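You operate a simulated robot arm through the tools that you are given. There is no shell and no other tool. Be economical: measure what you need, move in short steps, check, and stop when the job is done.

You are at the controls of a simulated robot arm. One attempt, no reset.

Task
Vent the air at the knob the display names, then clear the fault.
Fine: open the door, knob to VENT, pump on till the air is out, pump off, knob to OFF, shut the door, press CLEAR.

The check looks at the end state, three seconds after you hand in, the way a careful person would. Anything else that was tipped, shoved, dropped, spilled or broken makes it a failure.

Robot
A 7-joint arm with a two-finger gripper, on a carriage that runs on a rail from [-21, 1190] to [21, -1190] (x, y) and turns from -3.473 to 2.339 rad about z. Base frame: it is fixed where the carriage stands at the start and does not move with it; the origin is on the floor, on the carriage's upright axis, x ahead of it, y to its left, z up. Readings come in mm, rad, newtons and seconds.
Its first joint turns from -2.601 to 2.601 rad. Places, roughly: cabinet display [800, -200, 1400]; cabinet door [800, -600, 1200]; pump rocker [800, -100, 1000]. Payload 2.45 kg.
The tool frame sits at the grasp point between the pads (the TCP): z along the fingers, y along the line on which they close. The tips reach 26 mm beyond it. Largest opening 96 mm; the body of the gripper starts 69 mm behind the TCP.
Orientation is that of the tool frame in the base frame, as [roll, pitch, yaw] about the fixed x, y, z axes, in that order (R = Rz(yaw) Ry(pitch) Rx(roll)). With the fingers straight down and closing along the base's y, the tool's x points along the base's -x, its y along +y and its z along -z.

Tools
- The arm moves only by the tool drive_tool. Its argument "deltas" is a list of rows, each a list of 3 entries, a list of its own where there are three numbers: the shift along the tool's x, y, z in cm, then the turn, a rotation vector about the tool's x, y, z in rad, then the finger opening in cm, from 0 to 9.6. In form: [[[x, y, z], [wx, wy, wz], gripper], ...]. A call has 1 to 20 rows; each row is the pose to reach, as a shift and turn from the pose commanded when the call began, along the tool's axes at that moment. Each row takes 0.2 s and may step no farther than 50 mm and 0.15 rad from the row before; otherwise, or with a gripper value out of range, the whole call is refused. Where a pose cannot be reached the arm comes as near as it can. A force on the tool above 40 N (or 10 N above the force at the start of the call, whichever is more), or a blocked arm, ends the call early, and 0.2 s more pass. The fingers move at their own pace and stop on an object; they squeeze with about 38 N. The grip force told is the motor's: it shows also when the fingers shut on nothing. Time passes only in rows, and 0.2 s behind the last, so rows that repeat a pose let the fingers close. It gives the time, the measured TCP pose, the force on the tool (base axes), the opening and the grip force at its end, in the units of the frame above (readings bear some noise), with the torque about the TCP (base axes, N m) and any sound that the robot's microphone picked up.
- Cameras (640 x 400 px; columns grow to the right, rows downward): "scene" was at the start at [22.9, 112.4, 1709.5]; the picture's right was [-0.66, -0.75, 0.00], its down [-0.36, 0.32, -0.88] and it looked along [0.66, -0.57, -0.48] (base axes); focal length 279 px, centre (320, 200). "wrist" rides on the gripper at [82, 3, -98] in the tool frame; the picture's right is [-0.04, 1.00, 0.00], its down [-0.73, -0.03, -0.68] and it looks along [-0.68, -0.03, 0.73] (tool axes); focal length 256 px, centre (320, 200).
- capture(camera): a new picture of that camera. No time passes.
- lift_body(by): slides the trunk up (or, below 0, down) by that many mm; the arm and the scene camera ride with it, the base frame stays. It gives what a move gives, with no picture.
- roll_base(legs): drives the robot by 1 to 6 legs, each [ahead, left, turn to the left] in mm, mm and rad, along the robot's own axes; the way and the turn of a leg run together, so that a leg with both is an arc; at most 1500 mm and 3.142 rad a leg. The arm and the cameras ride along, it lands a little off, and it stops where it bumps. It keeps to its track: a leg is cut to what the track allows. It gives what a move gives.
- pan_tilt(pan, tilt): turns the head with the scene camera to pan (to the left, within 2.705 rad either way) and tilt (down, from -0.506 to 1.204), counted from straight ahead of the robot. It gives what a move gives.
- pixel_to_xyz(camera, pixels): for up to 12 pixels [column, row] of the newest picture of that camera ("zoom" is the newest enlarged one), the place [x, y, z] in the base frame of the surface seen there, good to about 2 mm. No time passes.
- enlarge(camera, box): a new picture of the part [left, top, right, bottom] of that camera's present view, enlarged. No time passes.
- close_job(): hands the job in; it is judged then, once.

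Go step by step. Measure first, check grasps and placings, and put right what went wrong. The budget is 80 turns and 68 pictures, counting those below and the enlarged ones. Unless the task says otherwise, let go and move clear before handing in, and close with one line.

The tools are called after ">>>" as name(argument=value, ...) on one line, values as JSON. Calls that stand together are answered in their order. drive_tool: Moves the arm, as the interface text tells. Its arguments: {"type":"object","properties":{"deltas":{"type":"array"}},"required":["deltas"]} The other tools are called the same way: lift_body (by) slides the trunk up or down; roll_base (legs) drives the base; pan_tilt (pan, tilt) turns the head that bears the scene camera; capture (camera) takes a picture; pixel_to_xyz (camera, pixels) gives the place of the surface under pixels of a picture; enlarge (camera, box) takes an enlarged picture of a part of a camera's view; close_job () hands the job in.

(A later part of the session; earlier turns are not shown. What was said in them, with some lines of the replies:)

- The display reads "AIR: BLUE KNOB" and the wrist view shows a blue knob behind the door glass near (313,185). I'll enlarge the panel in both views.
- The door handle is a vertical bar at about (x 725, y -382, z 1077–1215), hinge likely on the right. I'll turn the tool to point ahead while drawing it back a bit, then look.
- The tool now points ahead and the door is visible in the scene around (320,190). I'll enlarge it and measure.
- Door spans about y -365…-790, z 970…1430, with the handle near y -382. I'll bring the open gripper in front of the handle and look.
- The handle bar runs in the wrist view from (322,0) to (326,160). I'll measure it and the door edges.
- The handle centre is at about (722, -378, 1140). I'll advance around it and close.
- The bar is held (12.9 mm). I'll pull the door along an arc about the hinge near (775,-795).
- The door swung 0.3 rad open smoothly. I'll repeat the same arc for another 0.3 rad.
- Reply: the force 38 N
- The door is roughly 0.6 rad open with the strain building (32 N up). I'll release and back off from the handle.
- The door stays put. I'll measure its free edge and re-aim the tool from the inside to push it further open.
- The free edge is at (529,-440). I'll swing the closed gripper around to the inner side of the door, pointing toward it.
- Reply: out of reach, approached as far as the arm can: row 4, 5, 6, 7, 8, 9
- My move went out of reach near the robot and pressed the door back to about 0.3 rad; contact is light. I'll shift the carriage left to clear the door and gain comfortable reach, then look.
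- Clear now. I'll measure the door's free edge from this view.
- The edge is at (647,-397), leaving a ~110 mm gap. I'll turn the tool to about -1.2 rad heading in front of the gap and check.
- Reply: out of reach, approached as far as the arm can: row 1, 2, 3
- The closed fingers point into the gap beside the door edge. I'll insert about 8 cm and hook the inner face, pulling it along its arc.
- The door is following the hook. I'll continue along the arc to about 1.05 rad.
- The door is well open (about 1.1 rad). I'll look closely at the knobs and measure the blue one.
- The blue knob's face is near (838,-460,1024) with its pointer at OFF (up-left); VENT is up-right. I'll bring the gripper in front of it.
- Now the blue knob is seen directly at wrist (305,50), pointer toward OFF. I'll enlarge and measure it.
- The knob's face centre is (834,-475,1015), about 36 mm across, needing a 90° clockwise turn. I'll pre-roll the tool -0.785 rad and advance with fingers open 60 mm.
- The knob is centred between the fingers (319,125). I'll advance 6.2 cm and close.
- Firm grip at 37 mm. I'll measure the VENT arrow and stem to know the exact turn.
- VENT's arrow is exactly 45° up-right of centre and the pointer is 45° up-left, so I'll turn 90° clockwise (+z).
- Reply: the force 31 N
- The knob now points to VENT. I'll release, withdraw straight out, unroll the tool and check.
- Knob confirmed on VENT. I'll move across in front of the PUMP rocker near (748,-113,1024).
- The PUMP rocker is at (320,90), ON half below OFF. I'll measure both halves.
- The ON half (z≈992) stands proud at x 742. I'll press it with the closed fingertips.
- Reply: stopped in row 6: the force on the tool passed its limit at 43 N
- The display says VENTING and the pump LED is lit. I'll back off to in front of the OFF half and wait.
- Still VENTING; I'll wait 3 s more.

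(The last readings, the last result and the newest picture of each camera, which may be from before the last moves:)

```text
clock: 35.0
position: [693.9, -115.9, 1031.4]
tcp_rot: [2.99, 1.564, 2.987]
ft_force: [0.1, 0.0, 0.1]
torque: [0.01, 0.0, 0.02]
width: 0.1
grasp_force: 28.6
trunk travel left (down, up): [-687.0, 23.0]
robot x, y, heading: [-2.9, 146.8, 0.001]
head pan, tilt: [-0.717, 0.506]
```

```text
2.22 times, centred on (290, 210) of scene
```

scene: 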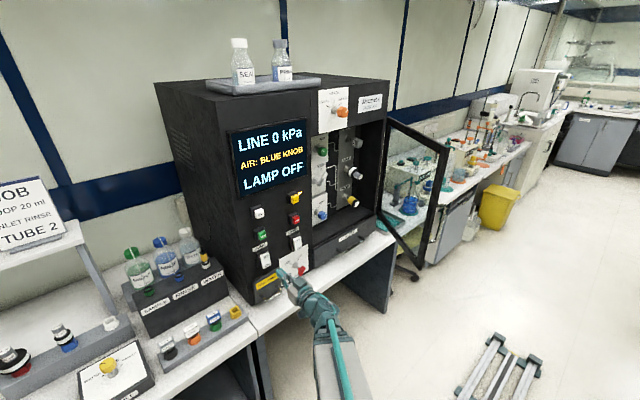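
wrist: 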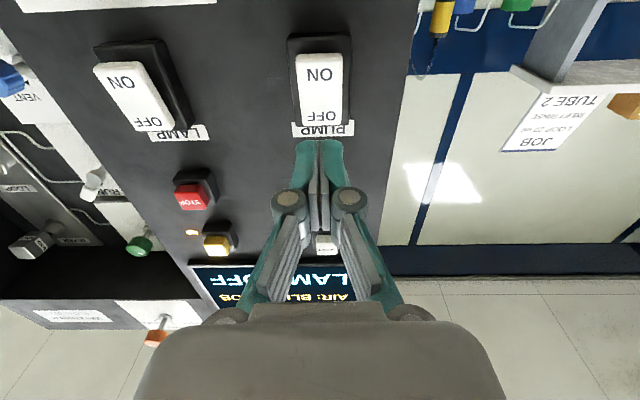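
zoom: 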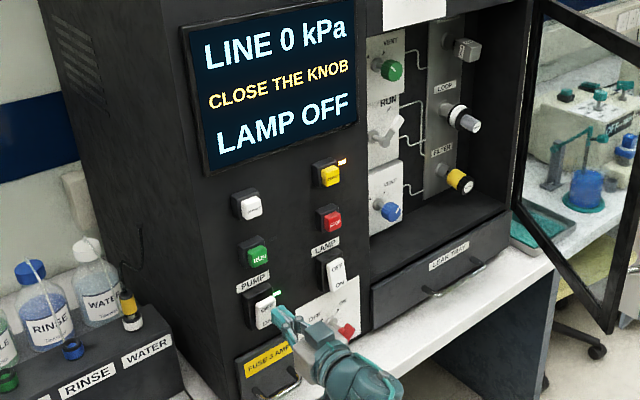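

The display says CLOSE THE KNOB, so the air is out. I'll press the OFF half of the pump rocker.

>>> drive_tool(deltas=[[[-0.3, 0.2, 1.5], [0, 0, 0], 0], [[-0.3, 0.2, 2.0], [0, 0, 0], 0], [[-0.3, 0.2, 2.5], [0, 0, 0], 0], [[-0.3, 0.2, 2.9], [0, 0, 0], 0], [[-0.3, 0.2, 3.2], [0, 0, 0], 0]])

>>> enlarge(camera="scene", box=[220, 120, 360, 300])

```text
clock: 36.2
position: [723.2, -111.0, 1034.6]
tcp_rot: [3.113, 1.565, 3.113]
ft_force: [-30.6, 3.7, -8.6]
torque: [0.0, 0.59, 0.17]
width: 0.1
grasp_force: 28.5
trunk travel left (down, up): [-687.0, 23.0]
robot x, y, heading: [-1.5, 151.1, 0.004]
head pan, tilt: [-0.717, 0.506]
```

```text
2.22 times, centred on (290, 210) of scene
```

zoom: 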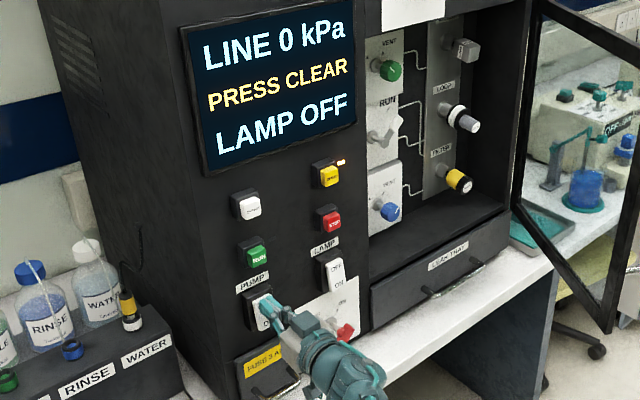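

Pump is off ("PRESS CLEAR"). Next I'll go back to the blue knob, pre-rolled +0.785 rad, to turn it to OFF.

>>> drive_tool(deltas=[[[0, 0, -4.2], [0, 0, 0], 0], [[0, 0, -8.3], [0, 0, 0], 0], [[0.5, -4.5, -8.3], [0, 0, 0], 0], [[1.0, -9, -8.3], [0, 0, 0], 0], [[1.5, -13.5, -8.3], [0, 0, 0], 0], [[1.8, -18, -8.3], [0, 0, 0], 0], [[1.8, -22.5, -8.3], [0, 0, 0.1], 0], [[1.8, -27, -8.3], [0, 0, 0.24], 0], [[1.8, -31.5, -8.3], [0, 0, 0.38], 2], [[1.8, -35, -8.3], [0, 0, 0.52], 4], [[1.8, -36.3, -6], [0, 0, 0.66], 6], [[1.8, -36.3, -2], [0, 0, 0.785], 6], [[1.8, -36.3, 2], [0, 0, 0.785], 6], [[1.8, -36.3, 5.5], [0, 0, 0.785], 6]])

>>> capture(camera="wrist")

```text
clock: 39.2
position: [778.8, -476.0, 1017.4]
tcp_rot: [1.58, 0.784, 1.577]
ft_force: [-0.5, -0.7, -1.5]
torque: [0.02, 0.01, -0.01]
width: 60.0
grasp_force: 0.1
trunk travel left (down, up): [-687.0, 23.0]
robot x, y, heading: [-1.9, 147.6, -0.001]
head pan, tilt: [-0.717, 0.506]
```

```text
26 pictures are left
```

wrist: 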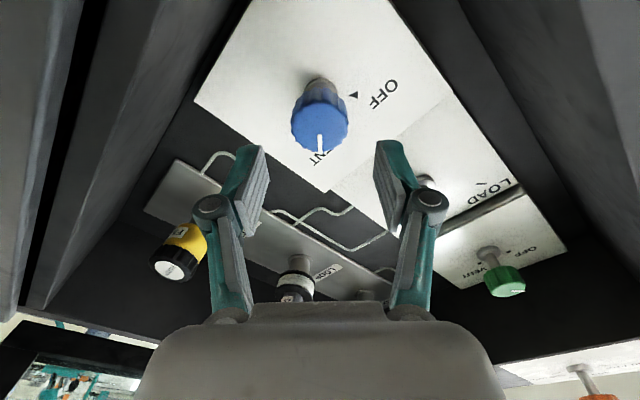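

The knob is centred at (320,125). I'll advance, close, and turn it 90° counter-clockwise.

>>> drive_tool(deltas=[[[0, 0, 3], [0, 0, 0], 6], [[0, 0, 6.1], [0, 0, 0], 6], [[0, 0, 6.1], [0, 0, 0], 3], [[0, 0, 6.1], [0, 0, 0], 0], [[0, 0, 6.1], [0, 0, 0], 0], [[0, 0, 6.1], [0, 0, 0], 0], [[0, 0, 6.1], [0, 0, -0.14], 0], [[0, 0, 6.1], [0, 0, -0.28], 0], [[0, 0, 6.1], [0, 0, -0.42], 0], [[0, 0, 6.1], [0, 0, -0.56], 0], [[0, 0, 6.1], [0, 0, -0.7], 0], [[0, 0, 6.1], [0, 0, -0.84], 0], [[0, 0, 6.1], [0, 0, -0.98], 0], [[0, 0, 6.1], [0, 0, -1.12], 0], [[0, 0, 6.1], [0, 0, -1.26], 0], [[0, 0, 6.1], [0, 0, -1.4], 0], [[0, 0, 6.1], [0, 0, -1.52], 0], [[0, 0, 6.1], [0, 0, -1.58], 0]])

>>> capture(camera="wrist")

```text
clock: 43.0
position: [843.0, -475.3, 1015.5]
tcp_rot: [-1.581, 0.774, -1.578]
ft_force: [-5.6, 1.4, -3.1]
torque: [0.55, -0.33, 0.52]
width: 36.9
grasp_force: 45.1
trunk travel left (down, up): [-687.0, 23.0]
robot x, y, heading: [-4.8, 150.1, 0.002]
head pan, tilt: [-0.717, 0.506]
```

```text
25 pictures are left
```

wrist: 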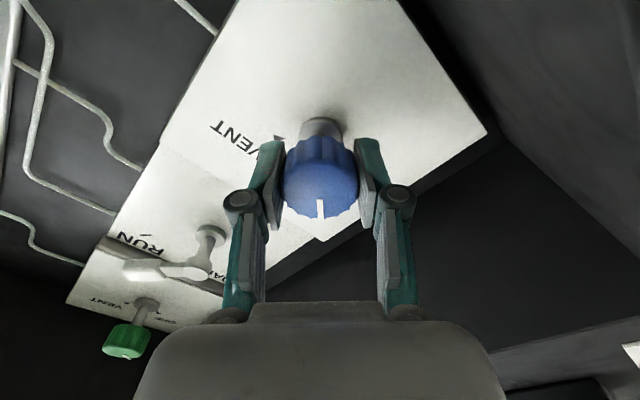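

The pointer matches its original OFF attitude. I'll release, withdraw and unroll, then check.

>>> drive_tool(deltas=[[[0, 0, 0], [0, 0, 0], 4], [[0, 0, 0], [0, 0, 0], 6], [[0, 0, -3], [0, 0, 0], 6], [[0, 0, -7], [0, 0, 0.1], 6], [[0, 0, -11], [0, 0, 0.24], 6], [[0, 0, -15], [0, 0, 0.38], 6], [[0, 0, -16], [0, 0, 0.52], 3], [[0, 0, -16], [0, 0, 0.66], 0], [[0, 0, -16], [0, 0, 0.79], 0]])

>>> capture(camera="wrist")

>>> capture(camera="scene")

```text
clock: 45.0
position: [681.4, -474.3, 1016.7]
tcp_rot: [-2.861, 1.566, -2.861]
ft_force: [-0.3, -1.2, -0.2]
torque: [-0.02, -0.03, 0.01]
width: 0.0
grasp_force: 28.2
trunk travel left (down, up): [-687.0, 23.0]
robot x, y, heading: [-4.7, 146.7, 0.001]
head pan, tilt: [-0.717, 0.506]
```

```text
24 pictures are left
```

wrist: 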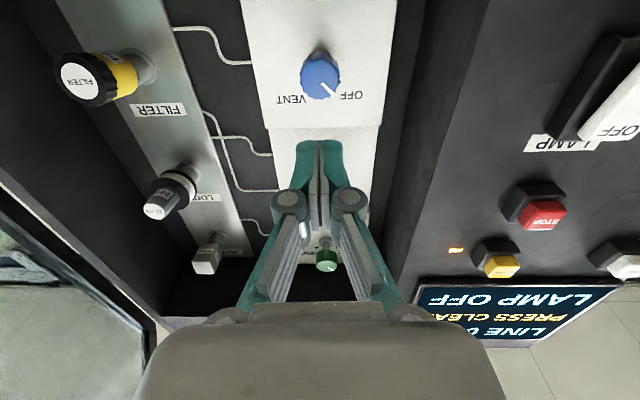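

```text
23 pictures are left
```

scene: 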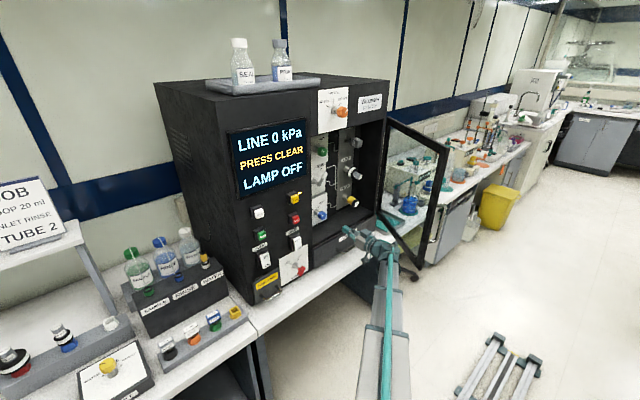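

The knob is at OFF. To shut the door I need to get outside it; I'll first pull the arm back and raise to handle height (P1 ≈ (512,-330,1130)).

>>> drive_tool(deltas=[[[-1.5, 1.5, -4], [0, 0, 0], 0], [[-3.5, 4, -7], [0.12, 0, 0], 0], [[-5.5, 7, -10], [0.24, 0, 0], 0], [[-7.5, 10, -12.5], [0.36, 0, 0], 0], [[-9.5, 12.5, -15], [0.48, 0, 0], 0], [[-11.3, 14.4, -16.9], [0.6, 0, 0], 0]])

>>> pixel_to_xyz(camera="scene", pixels=[[448, 155], [420, 262], [388, 122], [430, 225], [440, 200]])

```text
clock: 46.4
position: [517.3, -335.4, 1128.9]
tcp_rot: [-2.044, 1.563, -2.65]
ft_force: [0.2, -0.6, 0.6]
torque: [0.0, 0.01, 0.03]
width: 0.0
grasp_force: 28.3
out of reach, approached as far as the arm can: row 6
trunk travel left (down, up): [-687.0, 23.0]
robot x, y, heading: [-3.2, 150.9, 0.003]
head pan, tilt: [-0.717, 0.506]
```

```text
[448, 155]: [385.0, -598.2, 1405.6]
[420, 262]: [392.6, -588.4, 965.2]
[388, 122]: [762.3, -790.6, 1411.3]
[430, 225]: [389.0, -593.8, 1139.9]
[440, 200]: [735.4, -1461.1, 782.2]
```

The door edge is at (388,-593), outside my swing radius of ~710 mm. I'll turn the carriage 0.7 rad to the right to carry the arm past it.

>>> roll_base(legs=[[0, 0, -0.7]])

>>> capture(camera="scene")

```text
clock: 48.7
position: [78.4, -557.6, 1128.3]
tcp_rot: [-1.937, 1.563, 3.038]
ft_force: [-0.2, 0.5, -0.1]
torque: [0.0, 0.04, 0.02]
width: 0.0
grasp_force: 28.9
trunk travel left (down, up): [-687.0, 23.0]
robot x, y, heading: [-4.1, 148.3, -0.706]
head pan, tilt: [-0.717, 0.506]
```

```text
22 pictures are left
```

scene: 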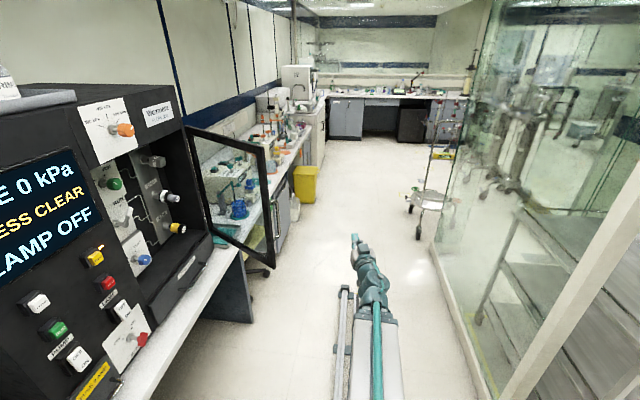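

The arm is past the door edge. I'll extend it to the outer side, near (340,-717), with heading -0.5.

>>> drive_tool(deltas=[[[0, 2.0, 4.0], [-0.115, 0, 0], 0], [[0, 4.5, 8.0], [-0.23, 0, 0], 0], [[0, 7.5, 12.0], [-0.345, 0, 0], 0], [[0, 11.0, 15.5], [-0.46, 0, 0], 0], [[0, 14.5, 18.5], [-0.575, 0, 0], 0], [[0, 18.0, 20.5], [-0.69, 0, 0], 0], [[0, 21.2, 22.2], [-0.8, 0, 0], 0]])

>>> capture(camera="scene")

>>> capture(camera="wrist")

```text
clock: 50.3
position: [341.4, -716.0, 1123.9]
tcp_rot: [-2.84, 1.562, 2.937]
ft_force: [0.0, 0.1, 0.0]
torque: [0.0, 0.01, -0.03]
width: 0.0
grasp_force: 28.9
trunk travel left (down, up): [-687.0, 23.0]
robot x, y, heading: [-4.3, 148.1, -0.703]
head pan, tilt: [-0.717, 0.506]
```

```text
21 pictures are left
```

scene: 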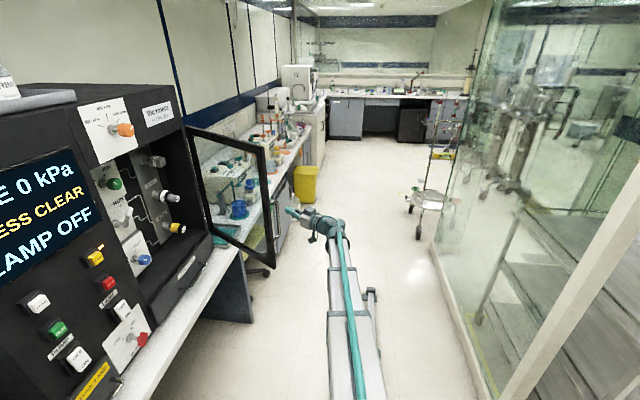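

```text
20 pictures are left
```

wrist: 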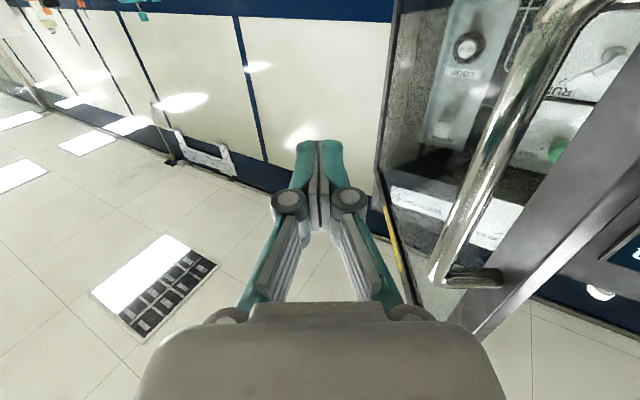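

The fingers are outside the handle bar. I'll push the bar with the fingers' side along the closing arc, to about 0.65 rad first.

>>> drive_tool(deltas=[[[0, 3.0, 0.1], [0, 0, 0], 0], [[0, 5.9, 0.1], [0, 0, 0], 0], [[0, 8.9, -0.3], [0.045, 0, 0], 0], [[0, 11.8, -0.5], [0.09, 0, 0], 0], [[0, 15.0, -0.5], [0.135, 0, 0], 0], [[0, 18.1, -0.4], [0.18, 0, 0], 0], [[0, 21.2, 0.1], [0.23, 0, 0], 0], [[0, 24.3, 0.7], [0.275, 0, 0], 0]])

>>> capture(camera="scene")

```text
clock: 52.1
position: [465.5, -505.3, 1127.3]
tcp_rot: [-2.395, 1.563, 3.104]
ft_force: [-0.1, -0.1, 0.0]
torque: [0.0, 0.02, -0.04]
width: 0.0
grasp_force: 28.4
trunk travel left (down, up): [-687.0, 23.0]
robot x, y, heading: [-3.8, 147.3, -0.707]
head pan, tilt: [-0.717, 0.506]
```

```text
19 pictures are left
```

scene: 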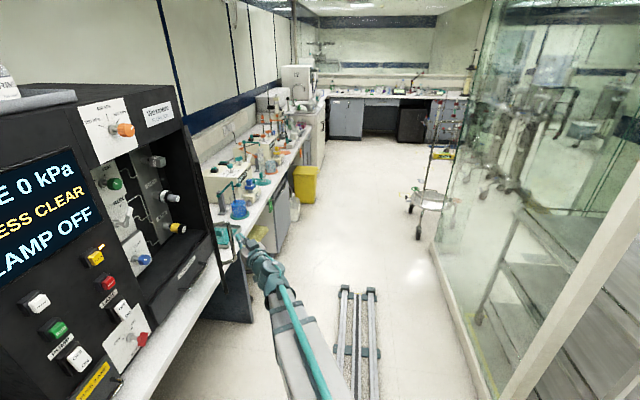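

The door follows, around 0.65 rad now. I'll continue the arc to about 0.1 rad.

>>> drive_tool(deltas=[[[0, 3.1, 0.1], [0.05, 0, 0], 0], [[0, 6.2, 0.3], [0.1, 0, 0], 0], [[0, 9.3, 0.8], [0.145, 0, 0], 0], [[0, 12.4, 1.6], [0.19, 0, 0], 0], [[0, 15.4, 2.5], [0.24, 0, 0], 0], [[0, 18.3, 3.7], [0.285, 0, 0], 0], [[0, 20.2, 4.6], [0.32, 0, 0], 0], [[0, 22.1, 5.6], [0.35, 0, 0], 0]])

>>> capture(camera="scene")

>>> capture(camera="wrist")

```text
clock: 53.9
position: [662.2, -392.4, 1125.3]
tcp_rot: [-2.124, 1.562, 3.025]
ft_force: [-0.4, -0.6, -0.5]
torque: [0.0, -0.03, 0.02]
width: 0.1
grasp_force: 28.4
out of reach, approached as far as the arm can: row 2, 3
trunk travel left (down, up): [-687.0, 23.0]
robot x, y, heading: [-6.7, 149.3, -0.71]
head pan, tilt: [-0.717, 0.506]
```

```text
18 pictures are left
```

scene: 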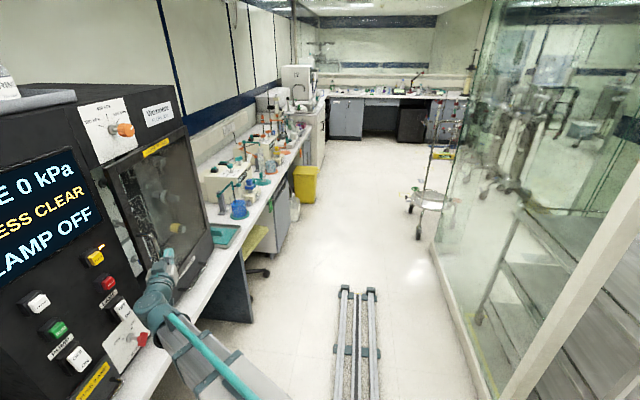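

```text
17 pictures are left
```

wrist: 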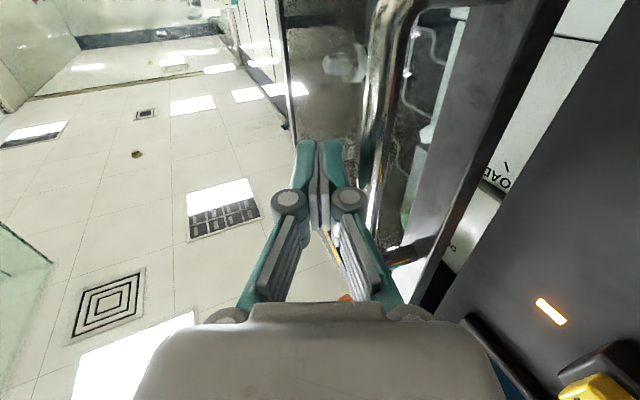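

The door is nearly shut (~0.1 rad). I'll push the last ~45 mm slowly.

>>> drive_tool(deltas=[[[0, 1.5, 0.2], [0, 0, 0], 0], [[0, 3.0, 0.5], [0, 0, 0], 0], [[0, 3.8, 0.6], [0, 0, 0], 0], [[0, 4.3, 0.7], [0, 0, 0], 0], [[0, 4.7, 0.7], [0, 0, 0], 0], [[0, 5.0, 0.7], [0, 0, 0], 0], [[0, 5.3, 0.7], [0, 0, 0], 0]])

>>> capture(camera="scene")

```text
clock: 55.5
position: [704.1, -378.0, 1122.3]
tcp_rot: [-2.553, 1.566, 2.588]
ft_force: [-32.1, -2.6, -15.4]
torque: [0.0, 0.24, -0.02]
width: 0.0
grasp_force: 28.4
trunk travel left (down, up): [-687.0, 23.0]
robot x, y, heading: [-3.4, 147.9, -0.709]
head pan, tilt: [-0.717, 0.506]
```

```text
16 pictures are left
```

scene: 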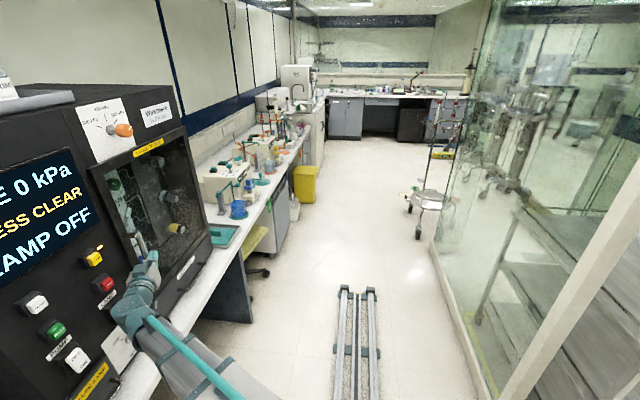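

The door is stopped shut (32 N against its frame). I'll back away and turn the tool to face the panel near the CLEAR button.

>>> drive_tool(deltas=[[[0, -3, 0], [0, 0, 0], 0], [[0, -6.5, 0], [0, 0, 0], 0], [[-1, -8, -3], [-0.14, 0, 0], 0], [[-2.2, -8, -5], [-0.28, 0, 0], 0], [[-3.4, -7.5, -7], [-0.42, 0, 0], 0], [[-4.6, -7, -8.5], [-0.56, 0, 0], 0], [[-5.8, -6.5, -10], [-0.7, 0, 0], 0], [[-7, -6, -11], [-0.85, 0, 0], 0], [[-8, -5, -12], [-1.0, 0, 0], 0], [[-9, -4.3, -13], [-1.134, 0, 0], 0]])

>>> capture(camera="wrist")

>>> capture(camera="scene")

```text
clock: 57.7
position: [618.5, -275.5, 1215.3]
tcp_rot: [3.021, 1.564, 3.025]
ft_force: [0.1, 0.2, -0.2]
torque: [-0.04, 0.01, -0.03]
width: 0.1
grasp_force: 29.0
out of reach, approached as far as the arm can: row 6
trunk travel left (down, up): [-687.0, 23.0]
robot x, y, heading: [0.6, 147.1, -0.704]
head pan, tilt: [-0.717, 0.506]
```

```text
15 pictures are left
```

wrist: 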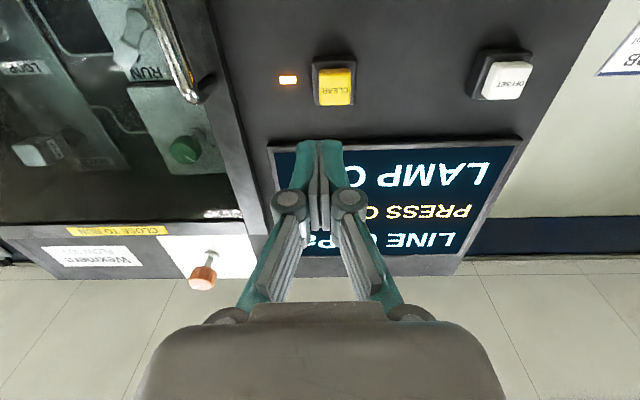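

```text
14 pictures are left
```

scene: 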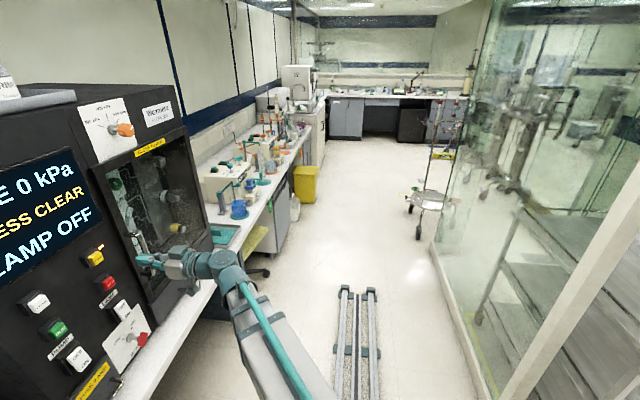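

The yellow CLEAR button is at wrist (335,85). I'll measure it and check that the door edge is flush.

>>> pixel_to_xyz(camera="wrist", pixels=[[335, 85], [335, 70], [335, 98], [320, 85], [350, 85], [225, 100], [240, 100], [212, 60]])

>>> pixel_to_xyz(camera="scene", pixels=[[108, 172], [150, 150], [125, 163], [175, 133]])

>>> enlarge(camera="wrist", box=[0, 0, 380, 240])

```text
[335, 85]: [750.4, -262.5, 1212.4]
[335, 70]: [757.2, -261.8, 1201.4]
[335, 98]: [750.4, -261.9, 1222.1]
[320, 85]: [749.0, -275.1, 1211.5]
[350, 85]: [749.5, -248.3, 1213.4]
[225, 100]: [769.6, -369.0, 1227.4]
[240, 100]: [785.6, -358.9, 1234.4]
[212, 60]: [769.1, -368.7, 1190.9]
```

```text
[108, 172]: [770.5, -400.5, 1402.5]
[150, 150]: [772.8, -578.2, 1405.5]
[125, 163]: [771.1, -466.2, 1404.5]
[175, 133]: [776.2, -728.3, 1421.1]
```

```text
1.67 times, centred on (190, 120) of wrist
```

zoom: 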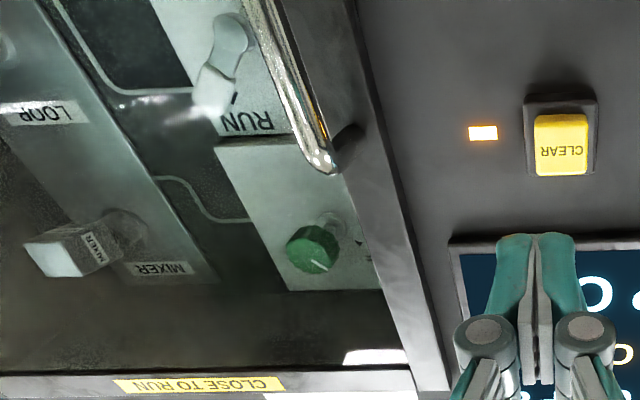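

The door sits at x 770 as originally: closed. I'll press CLEAR at (750,-262,1215).

>>> drive_tool(deltas=[[[0, 1.35, 4], [0, 0, 0], 0], [[0, 1.35, 8], [0, 0, 0], 0], [[0, 1.35, 10], [0, 0, 0], 0], [[0, 1.35, 10.6], [0, 0, 0], 0], [[0, 1.35, 11.1], [0, 0, 0], 0], [[0, 1.35, 11.5], [0, 0, 0], 0]])

>>> enlarge(camera="scene", box=[0, 60, 220, 400])

```text
clock: 59.1
position: [732.1, -262.6, 1213.5]
tcp_rot: [3.009, 1.564, 3.011]
ft_force: [-3.7, -0.8, 1.9]
torque: [0.02, -0.04, 0.02]
width: 6.2
grasp_force: 28.8
trunk travel left (down, up): [-687.0, 23.0]
robot x, y, heading: [-2.7, 143.5, -0.706]
head pan, tilt: [-0.717, 0.506]
heard: click
```

```text
1.18 times, centred on (110, 230) of scene
```

zoom: 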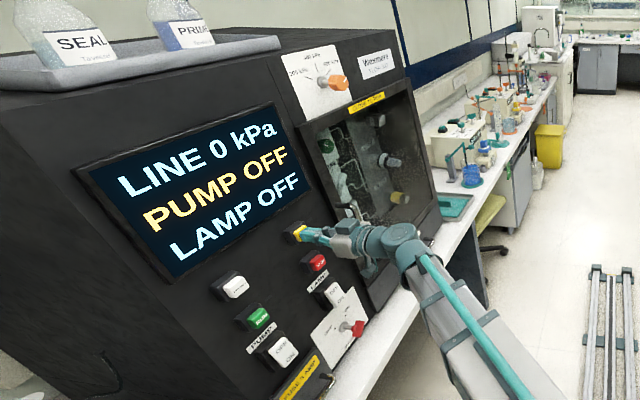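

A click was heard and the display changed to PUMP OFF, fault message gone. I'll withdraw straight back and check everything.

>>> drive_tool(deltas=[[[0, 0, -2], [0, 0, 0], 0.6], [[0, 0, -6], [0, 0, 0], 0.6], [[0, 0, -10], [0, 0, 0], 0.6], [[0, 0, -12], [0, 0, 0], 0.6]])

>>> capture(camera="wrist")

>>> enlarge(camera="scene", box=[0, 60, 220, 400])

```text
clock: 60.1
position: [610.3, -260.8, 1214.1]
tcp_rot: [3.006, 1.565, 3.008]
ft_force: [-0.1, -0.8, -0.4]
torque: [0.0, -0.02, 0.01]
width: 5.9
grasp_force: 0.1
trunk travel left (down, up): [-687.0, 23.0]
robot x, y, heading: [-1.6, 146.0, -0.709]
head pan, tilt: [-0.717, 0.506]
```

```text
11 pictures are left
```

wrist: 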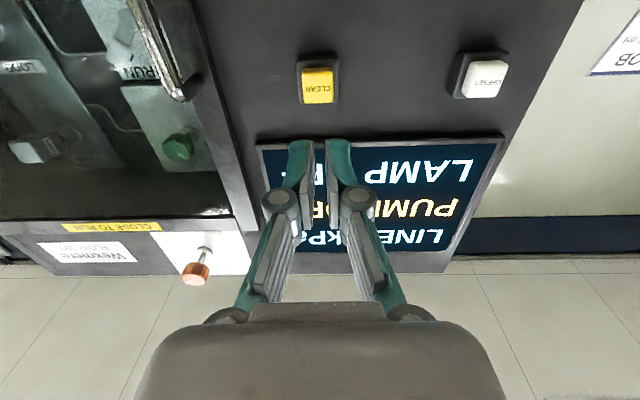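

```text
1.18 times, centred on (110, 230) of scene
```

zoom: 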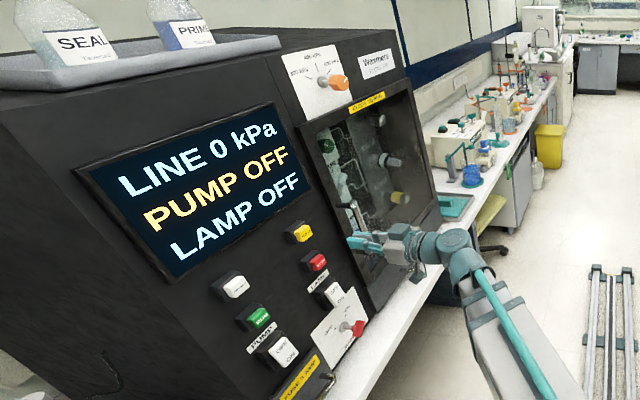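

The fault LED beside CLEAR is out, the display shows no fault, the door is shut, and the gripper is clear. Handing in.

>>> close_job()

```text
The job is handed in.
```

The air is vented at the blue knob and the fault is cleared: knob back at OFF, pump off, door shut, CLEAR pressed. The display reads PUMP OFF with the fault light out. On the way, an out-of-reach move pushed the door partly closed; I reopened it and saw nothing knocked over.
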